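You operate a simulated robot arm through the tools that you are given. There is no shell and no other tool. Be economical: measure what you need, move in short steps, check, and stop when the job is done.

You are at the controls of a simulated two-armed robot. One attempt, no reset.

## Task
Pass the black roller to your other hand, clamp it in the vice and push in the red stopper.
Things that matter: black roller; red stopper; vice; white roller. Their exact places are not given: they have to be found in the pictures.

It is judged by the outcome, as a careful person would: the job done as asked, and still so three seconds after it is handed in. It fails if anything else is knocked over, pushed out of place, dropped, spilled or broken. A push-on lid holds only when it is set on centred and level and pressed home; a screw cap is set on level and turned clockwise until tight.

## Robot
Two 7-joint arms with two-finger parallel grippers on one trunk, on a base that drives. Base frame: it is fixed to the floor where the robot stands at the start and does not move with it; the origin is under the middle of the robot, x ahead of it, y to its left, z up. Units: cm, degrees, N and s.
The left shoulder is at the start at [7, 16.3, 122], the right one opposite. With the tool pointing down near the work surface each hand reaches from about 38 to 88 cm from the robot's upright axis, wherever it stands, measured 20 degrees to its own side. Places, roughly: vice [40, -80, 90]. Payload 3.43 kg a hand.
The tool frame of a hand sits at the grasp point between the pads (the TCP): z along the fingers, y along the line on which they close. The tips reach 3.4 cm beyond it. The gripper opens to 12.8 cm. The fingers are 2.4 cm wide and 1.2 cm thick; the gripper's body (4.8 by 13 cm) begins 9.6 cm behind the TCP.
Orientation is that of the tool frame in the base frame, as [roll, pitch, yaw] about the fixed x, y, z axes, in that order (R = Rz(yaw) Ry(pitch) Rx(roll)). With the fingers straight down and closing along the base's y, the tool's x points along the base's -x, its y along +y and its z along -z.

## Interface
- The arms move only by the tool jog_arm. It takes "left_commands", "right_commands" or both (then of equal length, played together; a hand with none holds still); each is one flat list of numbers, 6 for each row, row after row: the shift along the base's x, y, z in cm, then the turn, a rotation vector about the base's x, y, z in degrees. In form: [tx, ty, tz, ax, ay, az, tx, ty, tz, ax, ay, az, ...]. A call has 1 to 12 rows; each row is the pose to reach, as a shift and turn from the pose commanded when the call began. "left_grip" and "right_grip" are, for a hand that has rows, the gripper command, from -1 (shut) to 1 (fully open), values between in proportion, set as the call begins (left out, the last holds). Each row takes 0.2 s and may step no farther than 5 cm and 8.6 degrees from the row before; otherwise, or with a gripper value out of range, the whole call is refused. Where a pose cannot be reached the arm comes as near as it can. A force on the tool above 90 N (or 10 N above the force at the start of the call, whichever is more), or a blocked arm, ends the call early, and 0.2 s more pass. The fingers move at their own pace (about 15.3 cm/s each) and stop on an object; they squeeze with about 25 N. The grip force told is the motor's: it shows also when the fingers shut on nothing. Time passes only in rows, and 0.2 s behind the last, so rows that repeat a pose let the fingers close. The reply holds the time, the measured pose of the TCP, the force on the tool along the base axes, the opening and the grip force, in the units named above and with some noise, with the torque about the TCP (base axes, N m) and any sound that the robot's microphone picked up.
- Cameras (640 x 400 px; columns grow to the right, rows downward): "scene" is now at [14.41, -3.74, 144.22]; the picture's right is [-0.52, -0.85, 0.00], its down [-0.54, 0.33, -0.77] and it looks along [0.66, -0.40, -0.63] (base axes); focal length 220 px, centre (320, 200). "left" rides on the left gripper at [7.6, 1.1, -16] in its tool frame; the picture's right is [-0.15, 0.99, 0.00], its down [-0.88, -0.13, -0.46] and it looks along [-0.45, -0.07, 0.89] (tool axes); focal length 234 px, centre (320, 200). "right" rides on the right gripper at [7.6, -1.1, -16] in its tool frame; the picture's right is [0.15, 0.99, 0.00], its down [-0.88, 0.13, -0.46] and it looks along [-0.45, 0.07, 0.89] (tool axes); focal length 234 px, centre (320, 200).
- capture(camera): a new picture of that camera. No time passes.
- raise_lower(by): slides the trunk up (or, below 0, down) by that many cm; the arms and the scene camera ride with it, the base frame stays. It gives what a move gives, with no picture.
- steer(legs): drives the robot by 1 to 6 legs, each [ahead, left, turn to the left] in cm, cm and degrees, along the robot's own axes; the way and the turn of a leg run together, so that a leg with both is an arc; at most 150 cm and 180 degrees a leg. The arms and the cameras ride along, it lands a little off, and it stops where it bumps. It gives what a move gives.
- head_to(pan, tilt): turns the head with the scene camera to pan (to the left, within 86 degrees either way) and tilt (down, from -29 to 69), counted from straight ahead of the robot. It gives what a move gives.
- measure_at(camera, pixels): there is no depth. For up to 12 entries [column, row, z] of the newest picture of that camera ("zoom" is the newest enlarged one), the place [x, y] in the base frame at which the ray of that pixel passes the height z, good to about 0.2 cm, but the place of the scene camera against the robot may be out by one fixed shift of up to 2.5 cm in any direction. No time passes.
- zoom(camera, box): a new picture of the part [left, top, right, bottom] of that camera's present view, enlarged. No time passes.
- job_done(): hands the job in; it is judged then, once.

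Keep the steps short. Do not move on a guess: measure, check each grasp and each placing, and mend mistakes. In all there are 80 turns and 58 pictures (those below and enlarged ones count). Leave the grippers open and the arms clear of the work at the hand-in unless told otherwise, and finish with a single line.

The tools are called after "Request:" as a command line: name --argument value ..., lists and objects as JSON in quotes. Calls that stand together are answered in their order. jog_arm: Moves the arms, as the interface text tells. Its arguments: {"type":"object","properties":{"left_commands":{"type":"array","items":{"type":"number"}},"left_grip":{"type":"number"},"right_commands":{"type":"array","items":{"type":"number"}},"right_grip":{"type":"number"}},"required":[]} The other tools are called the same way: raise_lower (by) slides the trunk up or down; steer (legs) drives the base; head_to (pan, tilt) turns the head that bears the scene camera; capture (camera) takes a picture; measure_at (camera, pixels) gives the place at which the rays of pixels pass given heights; zoom (camera, box) takes an enlarged picture of a part of a camera's view; job_done () hands the job in.

At the start:

```text
t: 0.0
left_tcp_pos: [59.12, -9.34, 128.62]
left_ee_rot: [-179.9, 0.0, -179.9]
left_ft_force: [0.6, 0.0, 0.0]
left_torque: [0.0, -0.02, 0.0]
left_finger_gap: 12.81
left_grasp_force: 0.1
right_tcp_pos: [38.31, -44.5, 125.52]
right_ee_rot: [179.9, 0.0, 180.0]
right_ft_force: [-0.5, 0.4, 0.6]
right_torque: [-0.01, -0.02, 0.01]
right_finger_gap: 12.79
right_grasp_force: 0.0
trunk travel left (down, up): [-70.0, 24.0]
robot x, y, heading: [0.15, 0.17, 0.2]
head pan, tilt: [-31.4, 39.3]
```

scene: 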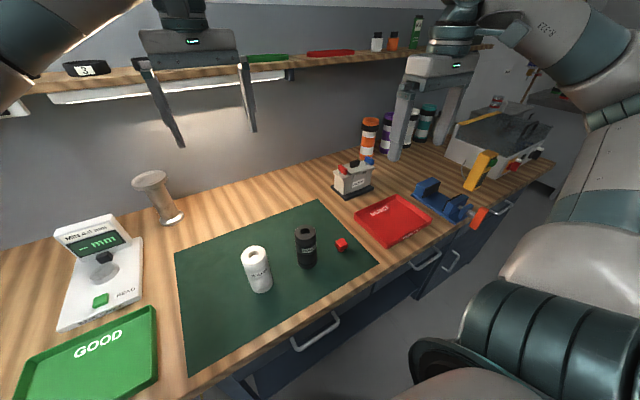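
right: 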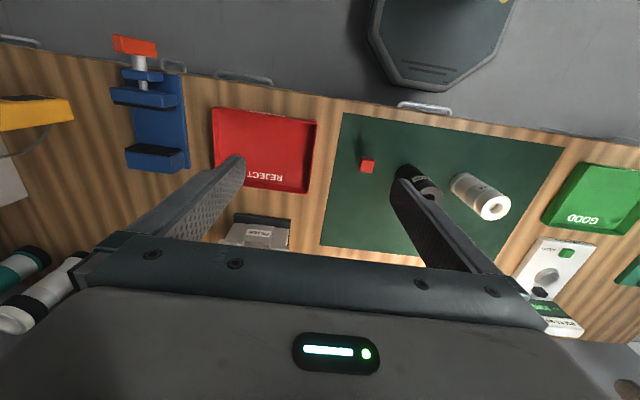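
left: 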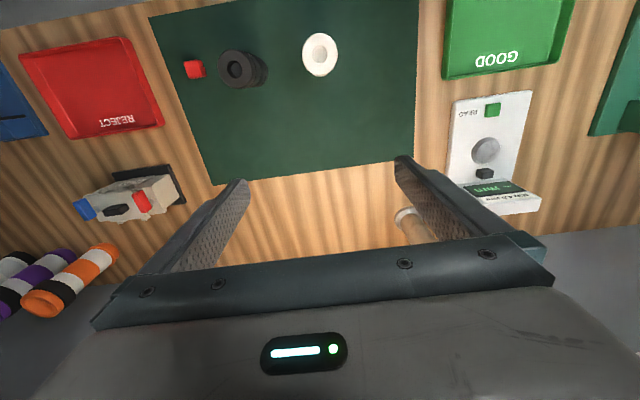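

I see the black roller (scene ~306,248), the red stopper (~342,245), the white roller (~257,268) and the blue vice (~440,198). I'll enlarge these views and measure them.

Request:
zoom --camera "scene" --box '[220, 200, 380, 300]'

Request:
zoom --camera "scene" --box '[380, 150, 540, 250]'

Request:
zoom --camera "right" --box '[80, 20, 240, 180]'

Request:
zoom --camera "left" --box '[160, 10, 360, 135]'

Request:
measure_at --camera "left" --pixels '[[235, 70, 96], [194, 69, 90], [321, 52, 96], [245, 86, 88], [240, 68, 88], [194, 69, 88]]'

Request:
measure_at --camera "right" --pixels '[[367, 166, 90], [366, 160, 88], [408, 170, 96], [430, 195, 88], [155, 158, 93], [145, 97, 93], [146, 76, 93], [135, 45, 93], [155, 120, 88]]'

```text
4.00 times, centred on (300, 250) of scene
```

zoom: 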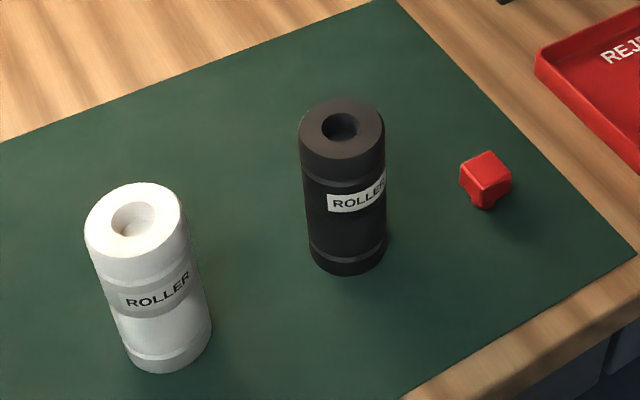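

```text
4.00 times, centred on (460, 200) of scene
```

zoom: 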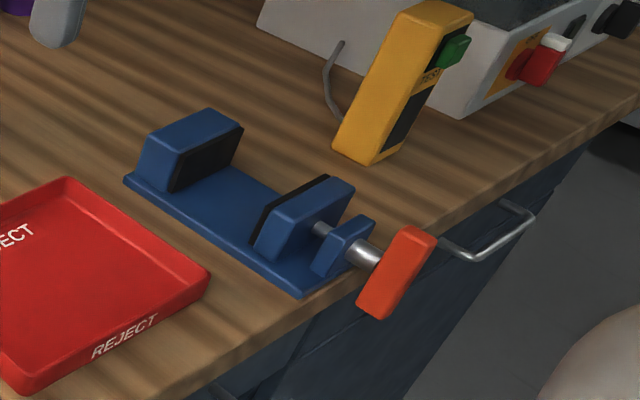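

```text
2.50 times, centred on (160, 100) of right
```

zoom: 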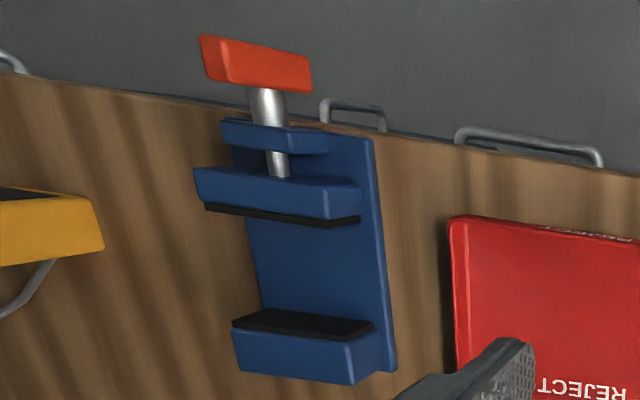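

```text
3.20 times, centred on (260, 72) of left
```

zoom: 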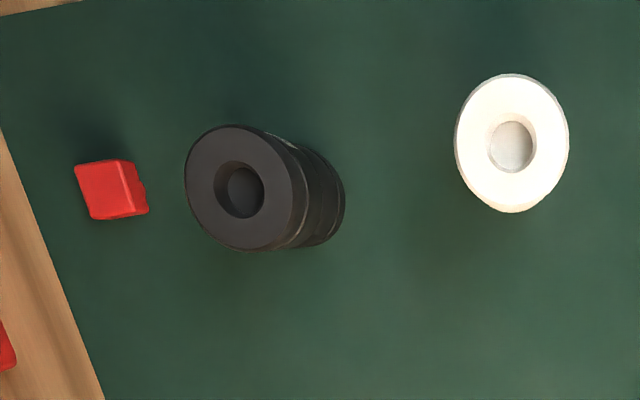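

```text
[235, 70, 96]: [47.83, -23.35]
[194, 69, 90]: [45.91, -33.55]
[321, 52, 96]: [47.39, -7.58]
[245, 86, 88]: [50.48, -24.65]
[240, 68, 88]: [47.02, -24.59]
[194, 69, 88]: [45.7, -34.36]
```

```text
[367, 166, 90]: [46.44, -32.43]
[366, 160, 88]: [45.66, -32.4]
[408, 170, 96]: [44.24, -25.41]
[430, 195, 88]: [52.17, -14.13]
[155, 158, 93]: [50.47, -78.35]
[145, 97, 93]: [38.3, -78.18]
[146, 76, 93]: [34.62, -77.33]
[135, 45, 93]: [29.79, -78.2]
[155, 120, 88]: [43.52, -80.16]
```

The vice screws along x: fixed jaw at x≈49, handle at x≈30. I'll shift both hands for second viewpoints so I can triangulate heights.

Request:
jog_arm --left_commands '[-2, -4, 0, 0, 0, 0, -4, -8, 0, 0, 0, 0, -6, -12, 0, 0, 0, 0, -6, -12, 0, 0, 0, 0]' --right_commands '[1, -4, 0, 0, 0, 0, 2, -8, 0, 0, 0, 0, 3, -12, 0, 0, 0, 0, 4, -16, 0, 0, 0, 0]'

Request:
capture --camera "left"

Request:
capture --camera "right"

```text
t: 1.0
left_tcp_pos: [53.45, -21.44, 128.46]
left_ee_rot: [-179.9, 0.1, -179.9]
left_ft_force: [0.3, -0.3, 0.1]
left_torque: [-0.02, -0.03, -0.01]
left_finger_gap: 12.8
left_grasp_force: 0.2
right_tcp_pos: [42.15, -60.12, 125.43]
right_ee_rot: [180.0, 0.0, -180.0]
right_ft_force: [-0.2, 0.1, 0.2]
right_torque: [0.05, 0.01, 0.0]
right_finger_gap: 12.82
right_grasp_force: 0.0
trunk travel left (down, up): [-70.0, 24.0]
robot x, y, heading: [0.12, -0.0, -0.0]
head pan, tilt: [-31.4, 39.3]
```

```text
50 pictures are left
```

left: 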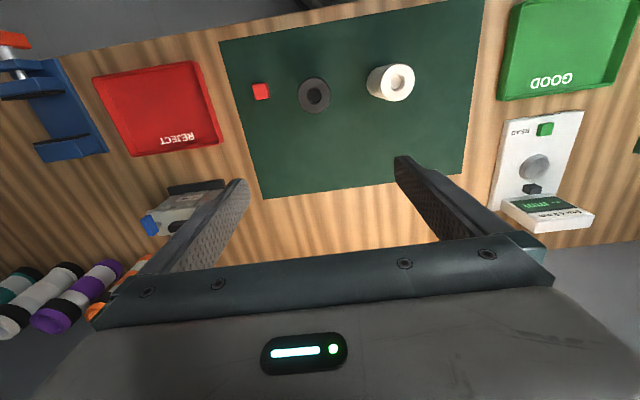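

```text
49 pictures are left
```

right: 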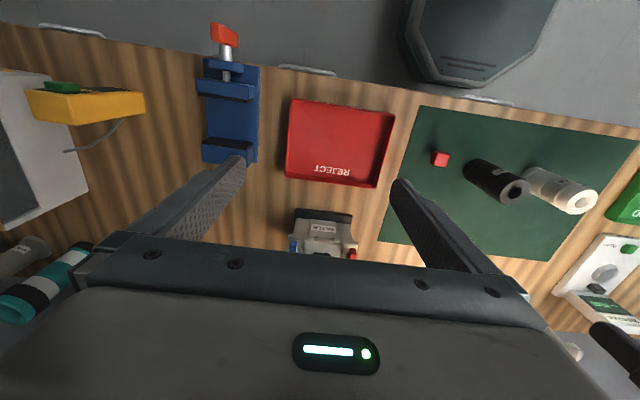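

Now I measure the roller top centre at left (315,96) and right (514,191), at two heights each, plus the stopper and vice features.

Request:
measure_at --camera "left" --pixels '[[315, 96, 94], [315, 96, 98], [315, 96, 102], [260, 91, 88], [260, 91, 90], [398, 80, 98], [298, 96, 98], [331, 96, 98]]'

Request:
measure_at --camera "right" --pixels '[[514, 191, 94], [514, 191, 98], [514, 191, 102], [440, 159, 88], [440, 159, 90], [470, 173, 88], [224, 35, 93], [226, 84, 93], [258, 66, 88], [258, 160, 88], [228, 98, 93], [228, 145, 93]]'

Request:
zoom --camera "right" --box '[170, 10, 298, 170]'

```text
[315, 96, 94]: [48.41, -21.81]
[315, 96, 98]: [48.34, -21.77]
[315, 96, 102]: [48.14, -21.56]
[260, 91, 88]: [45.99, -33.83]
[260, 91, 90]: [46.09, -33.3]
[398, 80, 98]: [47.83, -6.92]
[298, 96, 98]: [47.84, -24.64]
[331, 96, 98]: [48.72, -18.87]
```

```text
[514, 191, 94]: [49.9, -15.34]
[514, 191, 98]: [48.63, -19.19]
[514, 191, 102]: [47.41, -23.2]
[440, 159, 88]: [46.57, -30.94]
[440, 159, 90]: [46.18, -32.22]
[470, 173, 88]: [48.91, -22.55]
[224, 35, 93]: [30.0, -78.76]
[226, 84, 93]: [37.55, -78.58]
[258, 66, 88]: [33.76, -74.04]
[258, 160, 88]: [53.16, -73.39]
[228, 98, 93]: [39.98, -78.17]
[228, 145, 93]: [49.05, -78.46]
```

```text
2.50 times, centred on (234, 90) of right
```

zoom: 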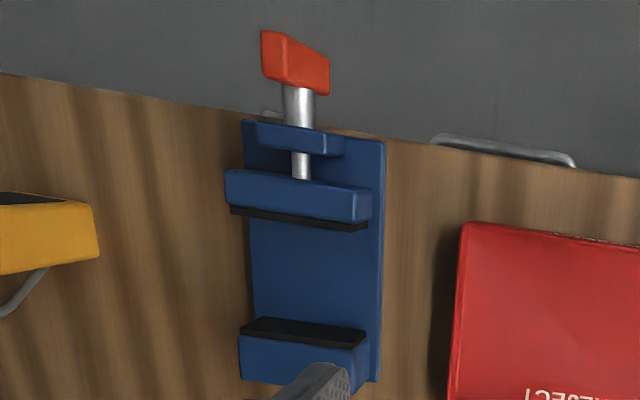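

Triangulated: black roller centre ≈ (48.2, −21.7), top z≈100.5, diameter ≈5.6. The stopper is at ≈ (46.1, −33). Plan: the left hand grips the roller low from the robot's side, tilted. The right hand then takes it from above and sets it in the vice. First I tilt the left hand above the roller.

Request:
jog_arm --left_commands '[-0.65, 0, -1.5, 0, -8.1, 0, -1.3, 0, -3, 0, -16.2, 0, -2, 0, -4.5, 0, -24.3, 0, -2.6, 0, -6, 0, -32.4, 0, -3.3, 0, -7.5, 0, -40.5, 0, -3.9, 0, -9, 0, -48.6, 0, -4.5, 0, -10.5, 0, -56.7, 0, -5.2, 0, -12, 0, -65, 0, -5.2, 0, -12, 0, -65, 0]' --left_grip 0.45

Request:
jog_arm --left_commands '[0, 0, 0, 0, 0, -8.3, 0, 0, 0, 0, 0, -16.6, 0, 0, 0, 0, 0, -25, 0, 0, 0, 0, 0, -25]'

Request:
capture --camera "scene"

Request:
capture --camera "left"

```text
t: 3.0
left_tcp_pos: [47.92, -21.15, 116.36]
left_ee_rot: [-179.8, 65.0, -179.9]
left_ft_force: [-0.3, 0.3, -0.3]
left_torque: [0.02, 0.0, -0.05]
left_finger_gap: 9.27
left_grasp_force: 0.0
right_tcp_pos: [42.14, -60.14, 125.51]
right_ee_rot: [180.0, -0.1, -179.9]
right_ft_force: [0.2, 0.4, -0.3]
right_torque: [0.0, 0.0, 0.02]
right_finger_gap: 12.78
right_grasp_force: 0.2
trunk travel left (down, up): [-70.0, 24.0]
robot x, y, heading: [-0.25, -0.0, -0.2]
head pan, tilt: [-31.4, 39.3]
```

```text
t: 4.0
left_tcp_pos: [47.88, -21.41, 116.6]
left_ee_rot: [-179.9, 65.0, 155.0]
left_ft_force: [-0.4, 0.0, 0.6]
left_torque: [0.03, 0.0, 0.03]
left_finger_gap: 9.28
left_grasp_force: 0.0
right_tcp_pos: [42.02, -60.22, 125.46]
right_ee_rot: [179.9, 0.0, 179.9]
right_ft_force: [0.0, -0.1, 0.0]
right_torque: [0.03, 0.0, 0.04]
right_finger_gap: 12.83
right_grasp_force: 0.1
trunk travel left (down, up): [-70.0, 24.0]
robot x, y, heading: [-0.19, 0.02, -0.1]
head pan, tilt: [-31.4, 39.3]
```

```text
47 pictures are left
```

scene: 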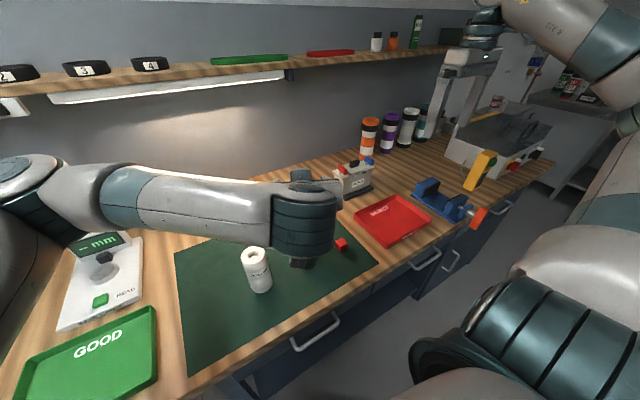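

```text
46 pictures are left
```

left: 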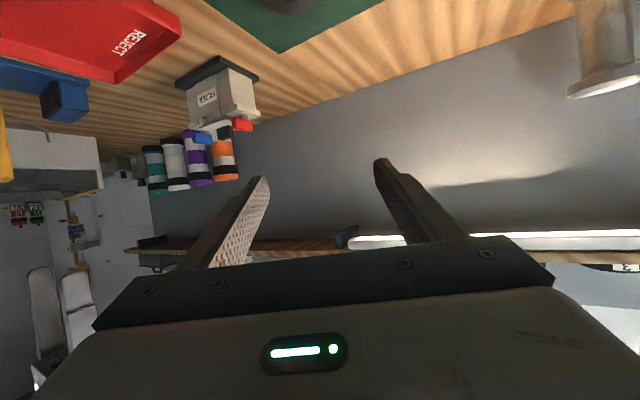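

The forearm sweeps in from the left, near the white roller. Measure where it runs before descending.

Request:
measure_at --camera "scene" --pixels '[[300, 225, 118], [270, 190, 120], [270, 245, 116], [120, 200, 120], [200, 180, 120], [200, 235, 116], [20, 190, 120], [245, 338, 88], [400, 262, 88]]'

```text
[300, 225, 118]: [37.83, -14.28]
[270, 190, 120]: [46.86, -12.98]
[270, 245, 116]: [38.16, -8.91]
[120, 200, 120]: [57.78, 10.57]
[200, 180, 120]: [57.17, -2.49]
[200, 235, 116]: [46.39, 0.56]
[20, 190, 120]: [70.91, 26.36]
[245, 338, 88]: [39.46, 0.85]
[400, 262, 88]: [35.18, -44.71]
```

The forearm would pass over the white roller if lowered. Raising the trunk and backing off will give a steeper, straighter arm.

Request:
raise_lower --by 20

Request:
steer --legs '[[-15, 0, 0]]'

```text
t: 6.2
left_tcp_pos: [47.85, -21.4, 136.61]
left_ee_rot: [-179.9, 65.0, 155.3]
left_ft_force: [0.2, -0.5, -1.2]
left_torque: [0.01, 0.01, 0.0]
left_finger_gap: 9.3
left_grasp_force: 0.1
right_tcp_pos: [42.09, -60.17, 145.4]
right_ee_rot: [180.0, 0.0, 180.0]
right_ft_force: [-0.3, -0.3, 0.2]
right_torque: [0.01, 0.03, 0.01]
right_finger_gap: 12.79
right_grasp_force: 0.0
trunk travel left (down, up): [-90.0, 4.0]
robot x, y, heading: [-0.11, -0.44, 0.0]
head pan, tilt: [-31.4, 39.3]
```

```text
t: 7.5
left_tcp_pos: [33.33, -21.27, 136.55]
left_ee_rot: [-179.8, 64.8, 155.3]
left_ft_force: [0.7, 0.6, -0.8]
left_torque: [-0.01, 0.01, 0.01]
left_finger_gap: 9.29
left_grasp_force: 0.0
right_tcp_pos: [27.61, -60.04, 145.17]
right_ee_rot: [180.0, -0.2, -179.9]
right_ft_force: [0.4, 0.5, 1.0]
right_torque: [0.02, 0.03, -0.04]
right_finger_gap: 12.82
right_grasp_force: 0.1
trunk travel left (down, up): [-90.0, 4.0]
robot x, y, heading: [-14.84, 0.21, 0.1]
head pan, tilt: [-31.4, 39.3]
```

Now bring the left hand above the roller again, slightly steeper (35° below horizontal), stopping at z≈112.

Request:
jog_arm --left_commands '[2.4, 0, -4, 0.7, 1.5, 0, 4.9, 0, -8, 1.4, 3, 0, 7.3, 0, -12, 2.1, 4.5, 0, 9.8, 0, -16, 2.8, 6, 0, 12.2, -0.1, -20, 3.5, 7.5, 0, 14.7, -0.2, -24, 4.2, 9.06, 0, 14.7, -0.2, -24, 4.2, 9.06, 0]'

Request:
capture --camera "scene"

```text
t: 9.1
left_tcp_pos: [47.66, -21.56, 112.55]
left_ee_rot: [-179.9, 55.0, 155.1]
left_ft_force: [-0.4, -0.6, -0.7]
left_torque: [0.01, -0.01, 0.0]
left_finger_gap: 9.32
left_grasp_force: 0.0
right_tcp_pos: [27.14, -60.08, 145.43]
right_ee_rot: [180.0, 0.0, 179.9]
right_ft_force: [-0.9, 0.0, 0.9]
right_torque: [-0.03, 0.01, 0.01]
right_finger_gap: 12.78
right_grasp_force: 0.1
trunk travel left (down, up): [-90.0, 4.0]
robot x, y, heading: [-14.75, 0.03, -0.1]
head pan, tilt: [-31.4, 39.3]
```

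```text
45 pictures are left
```

scene: 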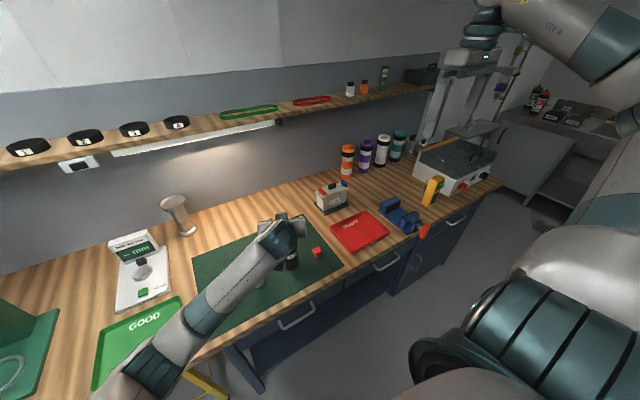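

Request:
zoom --camera "scene" --box '[200, 200, 360, 300]'

Request:
measure_at --camera "scene" --pixels '[[280, 240, 122], [230, 290, 124], [150, 370, 125], [262, 280, 100], [292, 265, 88]]'

```text
4.00 times, centred on (280, 250) of scene
```

zoom: 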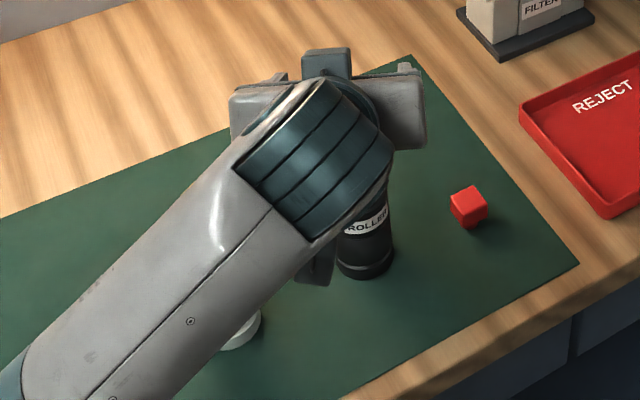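

```text
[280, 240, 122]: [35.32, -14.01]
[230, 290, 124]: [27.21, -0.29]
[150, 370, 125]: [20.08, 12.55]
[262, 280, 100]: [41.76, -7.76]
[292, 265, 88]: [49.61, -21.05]
```

The forearm clears the white roller well. I lower the left hand so its fingers straddle the black roller near its base.

Request:
jog_arm --left_commands '[0.3, -0.1, -4, 0, 0, 0, 0.5, -0.1, -8, 0, 0, 0, 0.5, -0.1, -12, 0, 0, 0, 0.5, -0.1, -16, 0, 0, 0, 0.5, -0.1, -19.6, 0, 0, 0, 0.5, -0.1, -19.6, 0, 0, 0]'

Request:
zoom --camera "scene" --box '[200, 200, 360, 300]'

Request:
capture --camera "left"

```text
t: 10.7
left_tcp_pos: [51.94, -18.05, 93.81]
left_ee_rot: [173.5, 56.3, 151.3]
left_ft_force: [-1.7, -2.0, 2.0]
left_torque: [0.07, 0.01, 0.1]
left_finger_gap: 9.28
left_grasp_force: 0.1
right_tcp_pos: [27.21, -60.12, 145.44]
right_ee_rot: [-180.0, 0.1, -180.0]
right_ft_force: [-0.2, 0.0, -0.6]
right_torque: [0.01, -0.01, -0.01]
right_finger_gap: 12.8
right_grasp_force: 0.1
trunk travel left (down, up): [-90.0, 4.0]
robot x, y, heading: [-14.79, 0.05, 0.1]
head pan, tilt: [-31.4, 39.3]
stopped in row 6 (left hand): the arm was blocked; the commanded pose is now the measured one
```

```text
4.00 times, centred on (280, 250) of scene
```

zoom: 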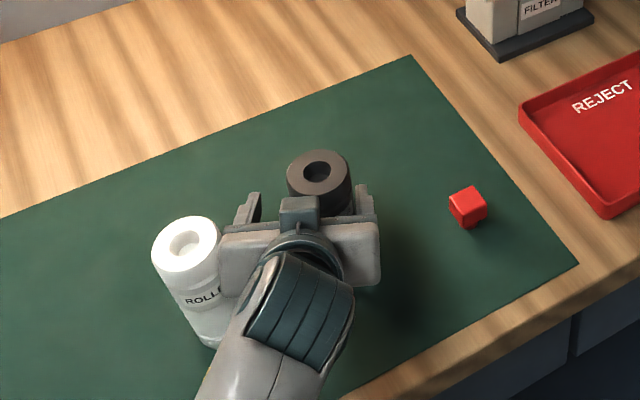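

```text
42 pictures are left
```

left: 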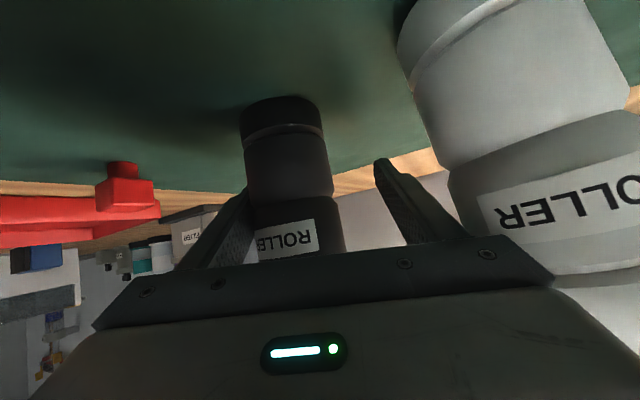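

The arm was blocked without tool force, probably a joint limit, and it drifted. I'm checking whether either roller moved.

Request:
measure_at --camera "scene" --pixels '[[279.5, 243, 100.5], [247, 260.5, 100.5]]'

Request:
measure_at --camera "left" --pixels '[[282, 98, 88], [241, 106, 88.5], [320, 104, 88.5], [123, 163, 89]]'

```text
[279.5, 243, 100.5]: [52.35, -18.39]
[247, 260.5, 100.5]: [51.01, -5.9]
```

```text
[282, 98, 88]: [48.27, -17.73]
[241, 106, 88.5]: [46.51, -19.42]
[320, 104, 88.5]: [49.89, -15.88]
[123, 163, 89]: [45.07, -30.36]
```

The black roller was pushed to about (50.7, −19) but still stands. I lift the hand straight up before re-planning.

Request:
jog_arm --left_commands '[0, 0, 3, 0, 0, 0, 0, 0, 7, 0, 0, 0, 0, 0, 12, 0, 0, 0, 0, 0, 17, 0, 0, 0, 0, 0, 22, 0, 0, 0, 0, 0, 27, 0, 0, 0, 0, 0, 27, 0, 0, 0]'

Request:
capture --camera "scene"

```text
t: 11.8
left_tcp_pos: [54.11, -9.2, 103.83]
left_ee_rot: [161.7, 51.6, 145.3]
left_ft_force: [-0.1, 0.5, 0.9]
left_torque: [-0.01, 0.03, 0.0]
left_finger_gap: 9.26
left_grasp_force: 0.0
right_tcp_pos: [27.31, -60.25, 145.37]
right_ee_rot: [180.0, 0.0, 179.9]
right_ft_force: [-0.6, 0.2, -0.7]
right_torque: [0.02, 0.02, 0.02]
right_finger_gap: 12.79
right_grasp_force: 0.1
trunk travel left (down, up): [-90.0, 4.0]
robot x, y, heading: [-14.81, 0.15, -0.3]
head pan, tilt: [-31.4, 39.3]
stopped in row 5 (left hand): the arm was blocked; the commanded pose is now the measured one
```

```text
41 pictures are left
```

scene: 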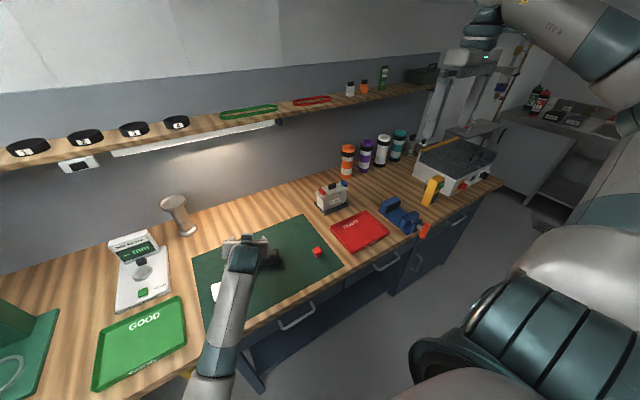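

Request:
zoom --camera "scene" --box '[160, 200, 352, 320]'

Request:
head_to --pan 10 --tilt 60

Request:
capture --camera "scene"

```text
3.33 times, centred on (256, 260) of scene
```

zoom: 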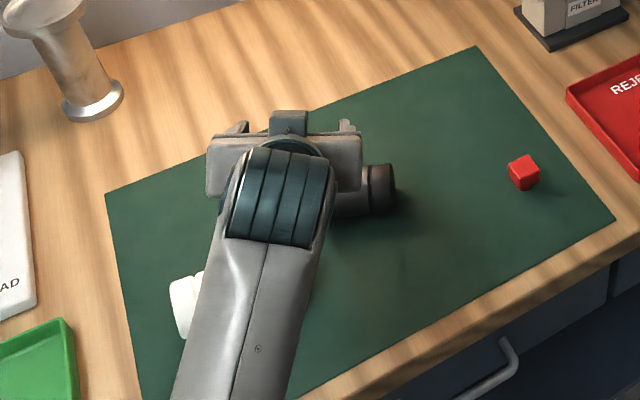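

```text
t: 12.8
left_tcp_pos: [54.1, -9.35, 103.88]
left_ee_rot: [161.6, 51.6, 145.3]
left_ft_force: [0.4, 0.2, -0.1]
left_torque: [0.05, 0.01, -0.03]
left_finger_gap: 9.25
left_grasp_force: 0.0
right_tcp_pos: [27.25, -60.15, 145.39]
right_ee_rot: [-180.0, 0.2, 180.0]
right_ft_force: [0.6, -0.4, -0.3]
right_torque: [0.03, 0.01, 0.01]
right_finger_gap: 12.8
right_grasp_force: 0.0
trunk travel left (down, up): [-90.0, 4.0]
robot x, y, heading: [-14.82, 0.32, 0.1]
head pan, tilt: [10.0, 60.0]
```

```text
39 pictures are left
```

scene: 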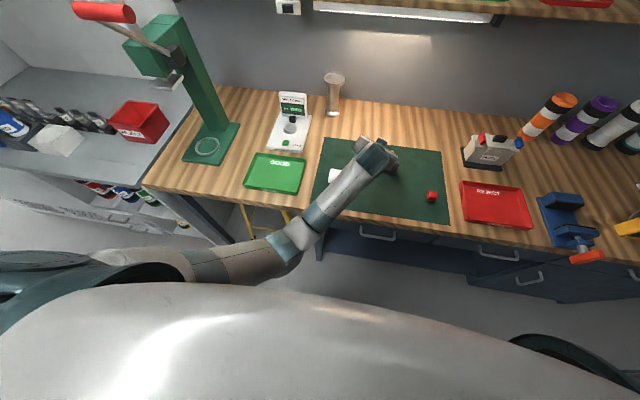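

Both rollers appear to have been tipped: the elbow caught the table's front edge. I'll mend this. First, raise the trunk and back off to free the arm.

Request:
raise_lower --by 4

Request:
jog_arm --left_commands '[0, 0, 2, 0, 0, 0, 0, 0, 4, 0, 0, 0]'

Request:
capture --camera "scene"

```text
t: 13.7
left_tcp_pos: [54.17, -9.29, 107.82]
left_ee_rot: [161.8, 51.7, 145.3]
left_ft_force: [0.0, -0.3, 0.8]
left_torque: [-0.01, -0.01, -0.05]
left_finger_gap: 9.29
left_grasp_force: 0.0
right_tcp_pos: [27.34, -60.04, 149.47]
right_ee_rot: [180.0, 0.0, 180.0]
right_ft_force: [0.0, 0.2, -0.7]
right_torque: [0.0, 0.0, 0.0]
right_finger_gap: 12.8
right_grasp_force: 0.0
trunk travel left (down, up): [-94.0, 0.0]
robot x, y, heading: [-15.16, 0.02, -0.2]
head pan, tilt: [10.0, 60.0]
```

```text
t: 14.3
left_tcp_pos: [54.5, -7.7, 110.87]
left_ee_rot: [159.5, 50.6, 144.3]
left_ft_force: [0.2, 0.7, 0.1]
left_torque: [-0.01, -0.01, -0.03]
left_finger_gap: 9.26
left_grasp_force: 0.0
right_tcp_pos: [27.26, -59.99, 149.39]
right_ee_rot: [180.0, 0.0, -179.9]
right_ft_force: [0.1, -0.4, 1.1]
right_torque: [0.01, -0.02, 0.0]
right_finger_gap: 12.8
right_grasp_force: 0.1
trunk travel left (down, up): [-94.0, 0.0]
robot x, y, heading: [-14.68, -0.2, -0.3]
head pan, tilt: [10.0, 60.0]
```

```text
38 pictures are left
```

scene: 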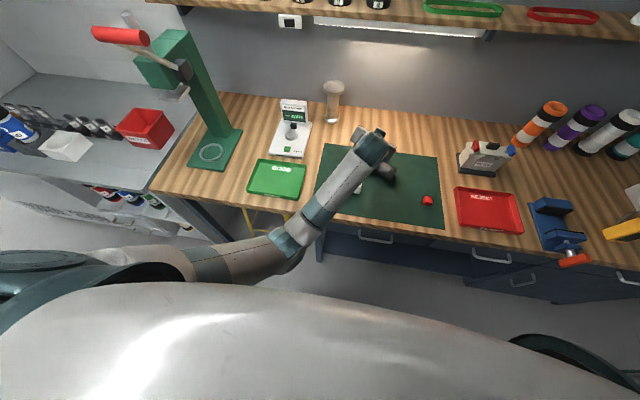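

Request:
jog_arm --left_commands '[-1, 1, 3, 4, 6.5, 0, -3, 2, 7, 8, 13, 0, -5, 3, 11, 12, 19.5, 0, -7, 4, 15, 16, 26, 0, -8, 4, 18, 20, 32, 0, -8, 4, 18, 20, 32, 0]'

Request:
capture --camera "scene"

```text
t: 15.9
left_tcp_pos: [56.79, -4.34, 120.83]
left_ee_rot: [161.7, 13.1, 147.7]
left_ft_force: [0.0, -0.2, -0.1]
left_torque: [-0.07, 0.01, 0.0]
left_finger_gap: 9.3
left_grasp_force: 0.1
left hand out of reach, approached as far as the arm can: row 4, 5, 6
right_tcp_pos: [27.32, -59.96, 149.49]
right_ee_rot: [-179.9, 0.0, -180.0]
right_ft_force: [0.3, 0.2, 0.3]
right_torque: [-0.02, -0.01, -0.01]
right_finger_gap: 12.8
right_grasp_force: 0.1
trunk travel left (down, up): [-94.0, 0.0]
robot x, y, heading: [-14.59, -0.21, -0.0]
head pan, tilt: [10.0, 60.0]
stopped in row 6 (left hand): the arm was blocked; the commanded pose is now the measured one
```

```text
37 pictures are left
```

scene: 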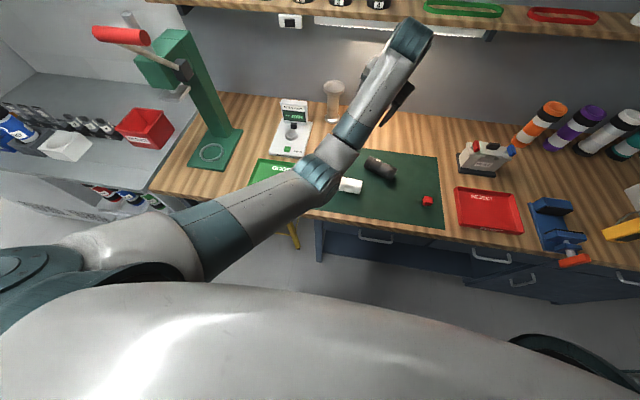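

The arm is free now. I return the left hand to straight-down, nearer the robot.

Request:
jog_arm --left_commands '[-2.8, 0.4, 1.2, -2.8, 3.55, 5.96, -5.6, 0.8, 2.4, -5.6, 7.1, 11.9, -8.4, 1.2, 3.6, -8.4, 10.6, 17.9, -11.2, 1.6, 4.8, -11.2, 14.2, 23.8, -14, 2, 6, -14, 17.7, 29.8, -14, 2, 6, -14, 17.7, 29.8]'

Request:
capture --camera "scene"

Request:
capture --camera "left"

```text
t: 17.3
left_tcp_pos: [55.79, -7.93, 116.63]
left_ee_rot: [179.4, 1.3, 177.6]
left_ft_force: [-0.2, 0.1, 0.2]
left_torque: [-0.01, 0.0, 0.04]
left_finger_gap: 9.29
left_grasp_force: 0.1
left hand out of reach, approached as far as the arm can: row 1, 2, 3, 4, 5, 6
right_tcp_pos: [27.25, -60.03, 149.49]
right_ee_rot: [-180.0, -0.1, -180.0]
right_ft_force: [0.4, 0.8, 0.3]
right_torque: [0.0, 0.03, -0.03]
right_finger_gap: 12.79
right_grasp_force: 0.1
trunk travel left (down, up): [-94.0, 0.0]
robot x, y, heading: [-14.77, 0.04, 0.1]
head pan, tilt: [10.0, 60.0]
```

```text
36 pictures are left
```

scene: 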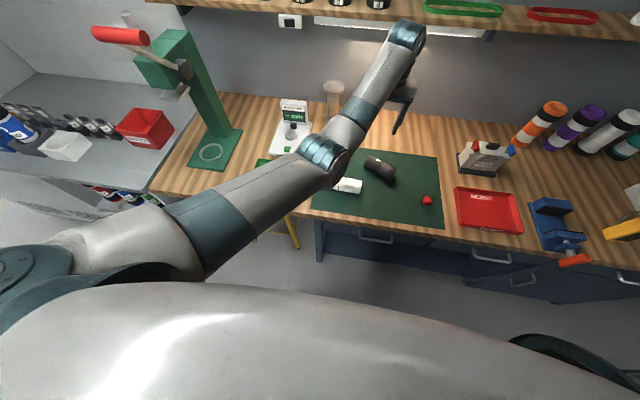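

```text
35 pictures are left
```

left: 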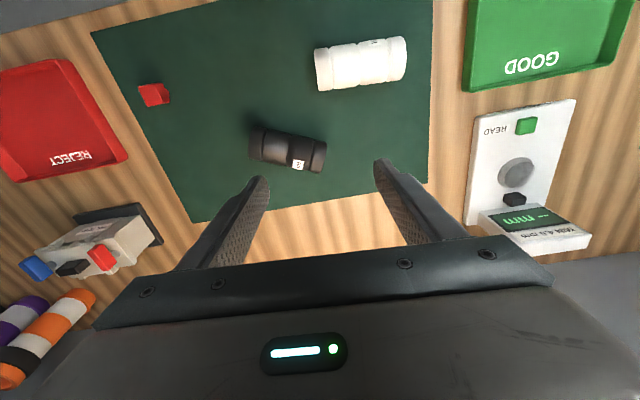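

Both rollers now lie on the mat. New plan for each: pick it up from above with the left hand, turn it upright in the air, have the right hand take it from above, and set it down upright. First I return the arm to a healthy posture.

Request:
jog_arm --left_commands '[0, 2, 4, 0, 0, 0, 0, 4, 8, 0, 0, 0, 0, 6, 12, 0, 0, 0, 0, 6, 12, 0, 0, 0]'

Request:
steer --legs '[[-12, 0, 0]]'

```text
t: 18.3
left_tcp_pos: [56.6, -1.99, 128.81]
left_ee_rot: [-179.9, 0.1, 179.7]
left_ft_force: [0.4, 0.3, -0.3]
left_torque: [-0.04, 0.02, -0.01]
left_finger_gap: 9.3
left_grasp_force: 0.1
right_tcp_pos: [27.41, -60.14, 149.3]
right_ee_rot: [-180.0, -0.1, -180.0]
right_ft_force: [-0.6, -0.5, -0.7]
right_torque: [0.0, 0.03, 0.02]
right_finger_gap: 12.79
right_grasp_force: 0.0
trunk travel left (down, up): [-94.0, 0.0]
robot x, y, heading: [-14.84, 0.09, -0.0]
head pan, tilt: [10.0, 60.0]
```

```text
t: 19.5
left_tcp_pos: [45.2, -1.99, 128.66]
left_ee_rot: [-179.9, 0.0, 179.8]
left_ft_force: [-0.3, -0.2, 0.1]
left_torque: [-0.01, 0.03, 0.01]
left_finger_gap: 9.26
left_grasp_force: 0.2
right_tcp_pos: [15.72, -60.09, 149.28]
right_ee_rot: [-180.0, -0.2, -180.0]
right_ft_force: [0.9, 0.2, 0.4]
right_torque: [-0.02, 0.05, 0.02]
right_finger_gap: 12.82
right_grasp_force: 0.1
trunk travel left (down, up): [-94.0, 0.0]
robot x, y, heading: [-26.5, -0.36, -0.1]
head pan, tilt: [10.0, 60.0]
```

Request:
jog_arm --left_commands '[0, 1, 4, 0, 0, 0, 0, 2, 8, 0, 0, 0, 0, 2, 10, 0, 0, 0, 0, 2, 10, 0, 0, 0]' --left_grip 1

Request:
raise_lower --by -20

Request:
steer --legs '[[18, 0, 0]]'

Request:
capture --camera "scene"

Request:
capture --camera "left"

```text
t: 20.5
left_tcp_pos: [44.78, 0.0, 138.82]
left_ee_rot: [-179.8, 0.1, 179.8]
left_ft_force: [0.3, -0.7, -0.6]
left_torque: [-0.02, -0.01, 0.01]
left_finger_gap: 12.79
left_grasp_force: 0.0
right_tcp_pos: [15.36, -60.21, 149.31]
right_ee_rot: [-180.0, 0.0, -180.0]
right_ft_force: [-0.9, 0.4, -0.6]
right_torque: [0.02, -0.01, -0.03]
right_finger_gap: 12.79
right_grasp_force: 0.1
trunk travel left (down, up): [-94.0, 0.0]
robot x, y, heading: [-27.29, -0.13, -0.1]
head pan, tilt: [10.0, 60.0]
```

```text
t: 22.7
left_tcp_pos: [44.92, -0.07, 118.89]
left_ee_rot: [-179.8, 0.2, 179.8]
left_ft_force: [-0.5, 0.0, -0.4]
left_torque: [-0.02, 0.01, 0.0]
left_finger_gap: 12.82
left_grasp_force: 0.1
right_tcp_pos: [15.33, -60.17, 129.39]
right_ee_rot: [179.9, 0.0, 180.0]
right_ft_force: [-0.3, 0.5, 0.2]
right_torque: [-0.05, 0.03, 0.01]
right_finger_gap: 12.8
right_grasp_force: 0.1
trunk travel left (down, up): [-74.0, 20.0]
robot x, y, heading: [-27.03, 0.31, 0.1]
head pan, tilt: [10.0, 60.0]
```

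```text
t: 24.2
left_tcp_pos: [62.71, -0.13, 119.03]
left_ee_rot: [-179.8, 0.2, 179.8]
left_ft_force: [-0.5, -0.7, -0.3]
left_torque: [0.01, -0.02, 0.01]
left_finger_gap: 12.79
left_grasp_force: 0.1
right_tcp_pos: [33.1, -60.07, 129.48]
right_ee_rot: [179.9, 0.0, -179.9]
right_ft_force: [0.1, -0.2, 0.2]
right_torque: [0.04, -0.05, 0.01]
right_finger_gap: 12.82
right_grasp_force: 0.1
trunk travel left (down, up): [-74.0, 20.0]
robot x, y, heading: [-8.37, 0.09, -0.1]
head pan, tilt: [10.0, 60.0]
```

```text
34 pictures are left
```

scene: 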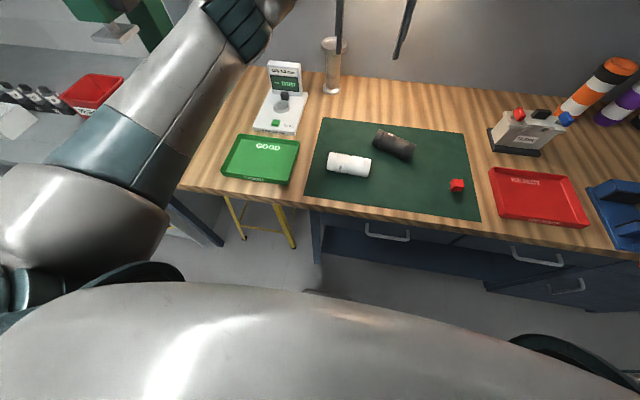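

```text
33 pictures are left
```

left: 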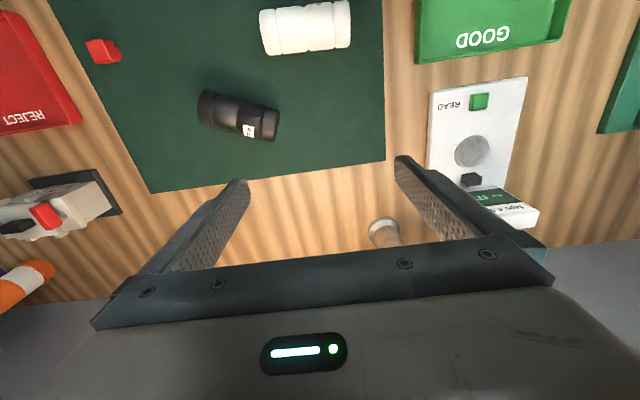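

Posture is good again. I zoom in on both rollers and measure their ends at mid-height z≈90.8.

Request:
zoom --camera "left" --box '[180, 0, 372, 150]'

Request:
zoom --camera "scene" --box '[300, 110, 460, 210]'

Request:
measure_at --camera "left" --pixels '[[205, 107, 90.8], [274, 126, 90.8], [265, 33, 90.8], [347, 25, 90.8], [102, 50, 89.5]]'

```text
2.67 times, centred on (276, 75) of left
```

zoom: 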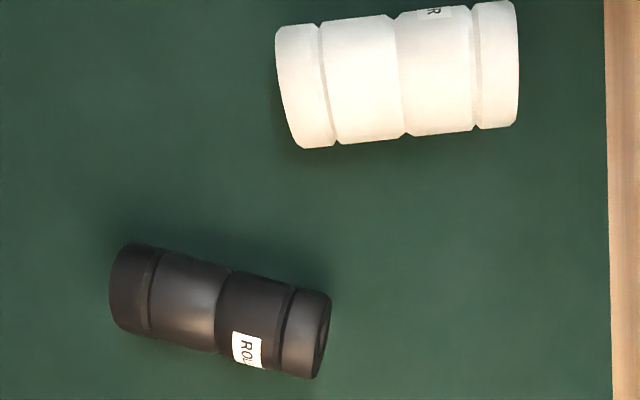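

```text
4.00 times, centred on (380, 160) of scene
```

zoom: 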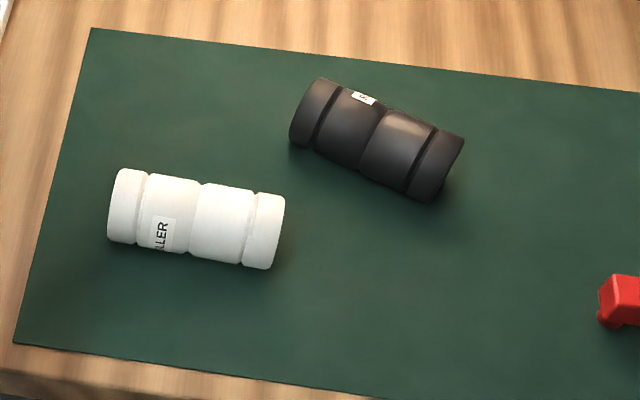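

```text
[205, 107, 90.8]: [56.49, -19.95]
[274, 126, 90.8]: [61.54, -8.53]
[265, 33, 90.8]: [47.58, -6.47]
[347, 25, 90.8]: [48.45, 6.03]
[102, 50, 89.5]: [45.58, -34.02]
```

The label halves show the hole ends point to +y. I restore the white roller first: turn the left hand 86° to close across it, and move above (47.9, −2).

Request:
jog_arm --left_commands '[-1.3, -0.2, -1, 0, 0, 7.8, -2.7, -0.4, -2, 0, 0, 15.6, -4, -0.5, -3, 0, 0, 23.4, -5.4, -0.7, -4, 0, 0, 31.2, -6.7, -0.9, -5, 0, 0, 39, -8.1, -1, -6, 0, 0, 46.8, -9.4, -1.2, -7, 0, 0, 54.7, -10.8, -1.4, -8, 0, 0, 62.5, -12.1, -1.6, -9, 0, 0, 70.3, -13.5, -1.7, -10, 0, 0, 78.1, -14.8, -1.9, -11, 0, 0, 86, -14.8, -1.9, -11, 0, 0, 86]'

Request:
capture --camera "left"

```text
t: 26.8
left_tcp_pos: [48.08, -2.05, 107.94]
left_ee_rot: [-179.9, 0.2, -94.2]
left_ft_force: [-0.5, 0.7, 0.4]
left_torque: [0.02, 0.02, 0.02]
left_finger_gap: 12.78
left_grasp_force: 0.1
right_tcp_pos: [33.37, -60.13, 129.34]
right_ee_rot: [-180.0, 0.0, -180.0]
right_ft_force: [-0.2, 0.6, -0.2]
right_torque: [0.0, -0.01, 0.04]
right_finger_gap: 12.79
right_grasp_force: 0.0
trunk travel left (down, up): [-74.0, 20.0]
robot x, y, heading: [-8.63, 0.04, -0.0]
head pan, tilt: [10.0, 60.0]
```

```text
30 pictures are left
```

left: 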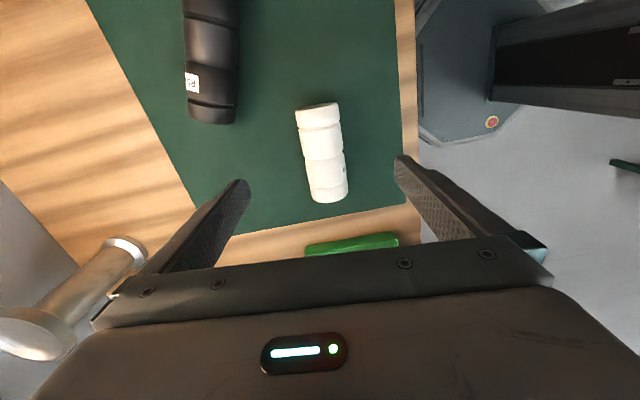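

Request:
measure_at --camera "left" --pixels '[[316, 107, 90.8], [331, 198, 90.8], [301, 128, 90.8], [340, 127, 90.8]]'

```text
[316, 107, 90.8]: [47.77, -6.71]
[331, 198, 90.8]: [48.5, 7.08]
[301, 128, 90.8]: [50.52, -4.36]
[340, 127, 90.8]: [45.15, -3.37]
```

The white roller is centred under the fingers (x≈48). I descend to z≈92.1, then close.

Request:
jog_arm --left_commands '[0, 0, -4, 0, 0, 0, 0, 0, -8, 0, 0, 0, 0, 0, -12, 0, 0, 0, 0, 0, -15.8, 0, 0, 0, 0, 0, -15.8, 0, 0, 0]'

Request:
jog_arm --left_commands '[0, 0, 0, 0, 0, 0, 0, 0, 0, 0, 0, 0, 0, 0, 0, 0, 0, 0]' --left_grip -1

```text
t: 28.0
left_tcp_pos: [48.08, -1.95, 92.19]
left_ee_rot: [-179.8, 0.1, -94.2]
left_ft_force: [-0.6, 0.4, 0.1]
left_torque: [0.02, 0.02, 0.0]
left_finger_gap: 12.81
left_grasp_force: 0.0
right_tcp_pos: [33.24, -60.04, 129.36]
right_ee_rot: [180.0, 0.0, 179.9]
right_ft_force: [0.8, 1.4, -0.7]
right_torque: [0.02, 0.0, -0.01]
right_finger_gap: 12.81
right_grasp_force: 0.1
trunk travel left (down, up): [-74.0, 20.0]
robot x, y, heading: [-8.82, -0.17, 0.1]
head pan, tilt: [10.0, 60.0]
```

```text
t: 28.8
left_tcp_pos: [48.24, -1.99, 92.19]
left_ee_rot: [-179.8, 0.1, -94.2]
left_ft_force: [0.7, -0.4, 0.2]
left_torque: [-0.07, 0.02, 0.01]
left_finger_gap: 5.73
left_grasp_force: 25.2
right_tcp_pos: [33.26, -60.31, 129.31]
right_ee_rot: [-180.0, 0.0, 179.9]
right_ft_force: [-0.1, -0.6, 0.7]
right_torque: [-0.01, -0.01, 0.02]
right_finger_gap: 12.8
right_grasp_force: 0.1
trunk travel left (down, up): [-74.0, 20.0]
robot x, y, heading: [-8.86, 0.21, -0.0]
head pan, tilt: [10.0, 60.0]
```

Gripped (5.73 cm). Lift, and turn the hand back to its standard heading near (48, −16, 118).

Request:
jog_arm --left_commands '[0, 0, 4, 0, 0, 0, 0, -1, 8, 0, 0, -8.5, 0, -2.5, 11, 0, 0, -17, 0, -4, 14, 0, 0, -25.5, 0, -5.5, 17, 0, 0, -34, 0, -7, 20, 0, 0, -42.5, 0, -8.5, 22, 0, 0, -51, 0, -10, 24, 0, 0, -59.5, 0, -11.5, 26, 0, 0, -68, 0, -13, 26, 0, 0, -76.5, 0, -14, 26, 0, 0, -85, 0, -14, 26, 0, 0, -86]'

Request:
jog_arm --left_commands '[0, 0, 0, 0, -8.2, 0, 0, 0, 0, 0, -16.4, 0, 0, 0, 0, 0, -24.6, 0, 0, 0, 0, 0, -32.8, 0, 0, 0, 0, 0, -41, 0, 0, 0, 0, 0, -49.2, 0, 0, 0, 0, 0, -57.4, 0, 0, 0, 0, 0, -65.6, 0, 0, 0, 0, 0, -73.8, 0, 0, 0, 0, 0, -82, 0, 0, 0, 0, 0, -90, 0, 0, 0, 0, 0, -90, 0]'

Request:
head_to --pan -25 --tilt 30

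Request:
capture --camera "scene"

```text
t: 31.4
left_tcp_pos: [48.07, -15.83, 118.16]
left_ee_rot: [-179.7, 0.2, 179.7]
left_ft_force: [-0.1, 0.0, -3.4]
left_torque: [-0.01, 0.04, 0.0]
left_finger_gap: 5.68
left_grasp_force: 25.0
right_tcp_pos: [33.52, -60.01, 129.43]
right_ee_rot: [179.9, 0.1, 179.9]
right_ft_force: [-0.4, 0.0, 1.2]
right_torque: [-0.02, -0.02, -0.02]
right_finger_gap: 12.8
right_grasp_force: 0.0
trunk travel left (down, up): [-74.0, 20.0]
robot x, y, heading: [-8.76, -0.28, 0.2]
head pan, tilt: [10.0, 60.0]
```

```text
t: 34.0
left_tcp_pos: [48.19, -15.74, 118.18]
left_ee_rot: [48.7, 89.8, 48.5]
left_ft_force: [0.0, -0.8, -1.2]
left_torque: [-0.01, 0.03, -0.01]
left_finger_gap: 5.66
left_grasp_force: 25.1
right_tcp_pos: [33.41, -60.17, 129.37]
right_ee_rot: [179.9, -0.1, -179.9]
right_ft_force: [-1.1, 0.8, 1.1]
right_torque: [0.02, 0.02, -0.01]
right_finger_gap: 12.84
right_grasp_force: 0.1
trunk travel left (down, up): [-74.0, 20.0]
robot x, y, heading: [-8.83, 0.15, 0.2]
head pan, tilt: [10.0, 60.0]
```

```text
t: 35.0
left_tcp_pos: [48.19, -15.95, 118.06]
left_ee_rot: [65.5, 89.7, 65.2]
left_ft_force: [0.8, -0.6, -1.5]
left_torque: [0.03, 0.05, 0.01]
left_finger_gap: 5.68
left_grasp_force: 25.0
right_tcp_pos: [33.42, -60.08, 129.31]
right_ee_rot: [180.0, 0.0, -180.0]
right_ft_force: [0.1, 0.5, -0.8]
right_torque: [-0.01, -0.03, -0.02]
right_finger_gap: 12.8
right_grasp_force: 0.1
trunk travel left (down, up): [-74.0, 20.0]
robot x, y, heading: [-8.71, 0.08, 0.0]
head pan, tilt: [-25.0, 30.0]
```

```text
29 pictures are left
```

scene: 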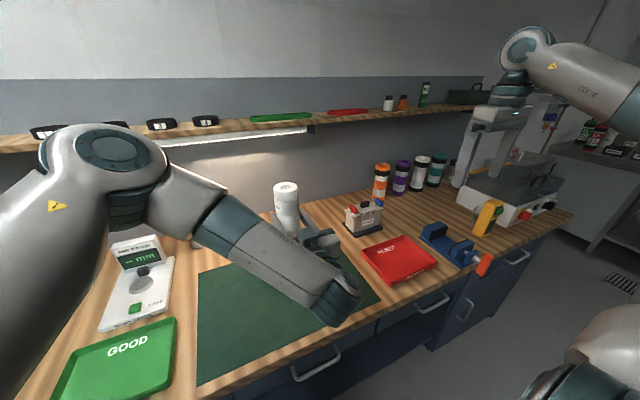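

The white roller is held upright with its top at z≈126. Check the hole end with a zoom while the right hand moves above it.

Request:
zoom --camera "scene" --box '[240, 160, 368, 280]'

Request:
jog_arm --right_commands '[1.5, 4, 2, 0, 0, 0, 3, 8, 4, 0, 0, 0, 4.4, 12, 6, 0, 0, 0, 5.9, 16, 8, 0, 0, 0, 7.3, 20, 10, 0, 0, 0, 8.8, 24, 10, 0, 0, 0, 10.3, 28, 10, 0, 0, 0, 11.7, 32, 10, 0, 0, 0, 13.2, 36, 10, 0, 0, 0, 14.6, 40, 10, 0, 0, 0, 16.1, 44.2, 10, 0, 0, 0, 16.1, 44.2, 10, 0, 0, 0]'

Request:
capture --camera "right"

```text
3.33 times, centred on (304, 220) of scene
```

zoom: 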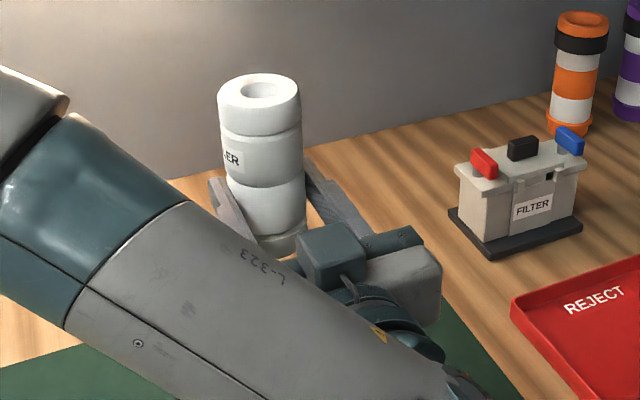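

```text
t: 37.6
left_tcp_pos: [48.08, -16.02, 118.28]
left_ee_rot: [66.1, 89.7, 65.9]
left_ft_force: [0.0, 0.2, -3.1]
left_torque: [-0.02, 0.05, 0.03]
left_finger_gap: 5.69
left_grasp_force: 24.9
right_tcp_pos: [49.83, -15.84, 139.28]
right_ee_rot: [179.9, -0.1, 180.0]
right_ft_force: [-0.1, -0.5, -0.8]
right_torque: [0.02, -0.01, 0.01]
right_finger_gap: 12.79
right_grasp_force: 0.1
trunk travel left (down, up): [-74.0, 20.0]
robot x, y, heading: [-8.74, 0.22, 0.0]
head pan, tilt: [-25.0, 30.0]
```

```text
27 pictures are left
```

right: 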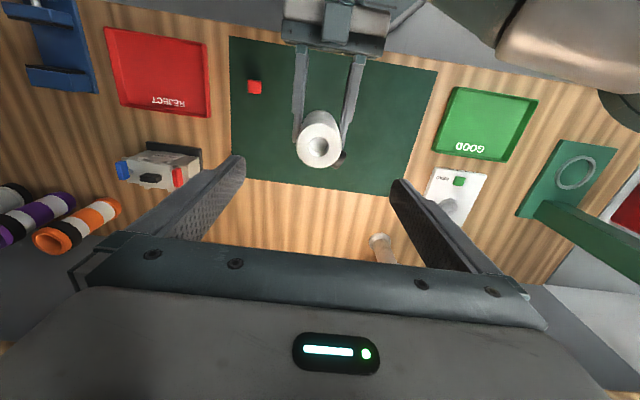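

Request:
measure_at --camera "right" --pixels '[[319, 146, 126], [319, 146, 126.5]]'

Request:
jog_arm --right_commands '[-0.2, 0, -4, 0, 0, 0, -0.3, 0, -8, 0, 0, 0, -0.3, 0, -12, 0, 0, 0, -0.3, 0, -15.2, 0, 0, 0, -0.3, 0, -15.2, 0, 0, 0]'

Request:
zoom --camera "scene" --box '[240, 140, 368, 260]'

```text
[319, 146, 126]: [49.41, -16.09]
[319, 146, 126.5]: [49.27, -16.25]
```

```text
t: 38.8
left_tcp_pos: [48.08, -15.96, 118.27]
left_ee_rot: [58.3, 89.8, 58.0]
left_ft_force: [-0.4, -0.4, -1.8]
left_torque: [0.01, 0.03, 0.01]
left_finger_gap: 5.71
left_grasp_force: 24.8
right_tcp_pos: [49.34, -15.97, 124.16]
right_ee_rot: [180.0, -0.1, -180.0]
right_ft_force: [0.5, 0.5, 0.4]
right_torque: [0.02, 0.01, -0.03]
right_finger_gap: 12.79
right_grasp_force: 0.2
trunk travel left (down, up): [-74.0, 20.0]
robot x, y, heading: [-8.35, 0.01, -0.0]
head pan, tilt: [-25.0, 30.0]
```

```text
3.33 times, centred on (304, 200) of scene
```

zoom: 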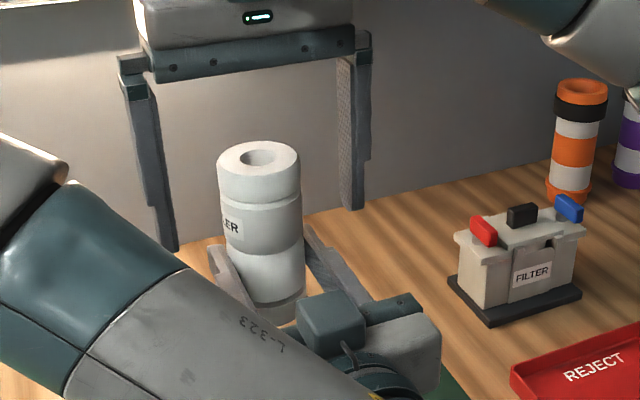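

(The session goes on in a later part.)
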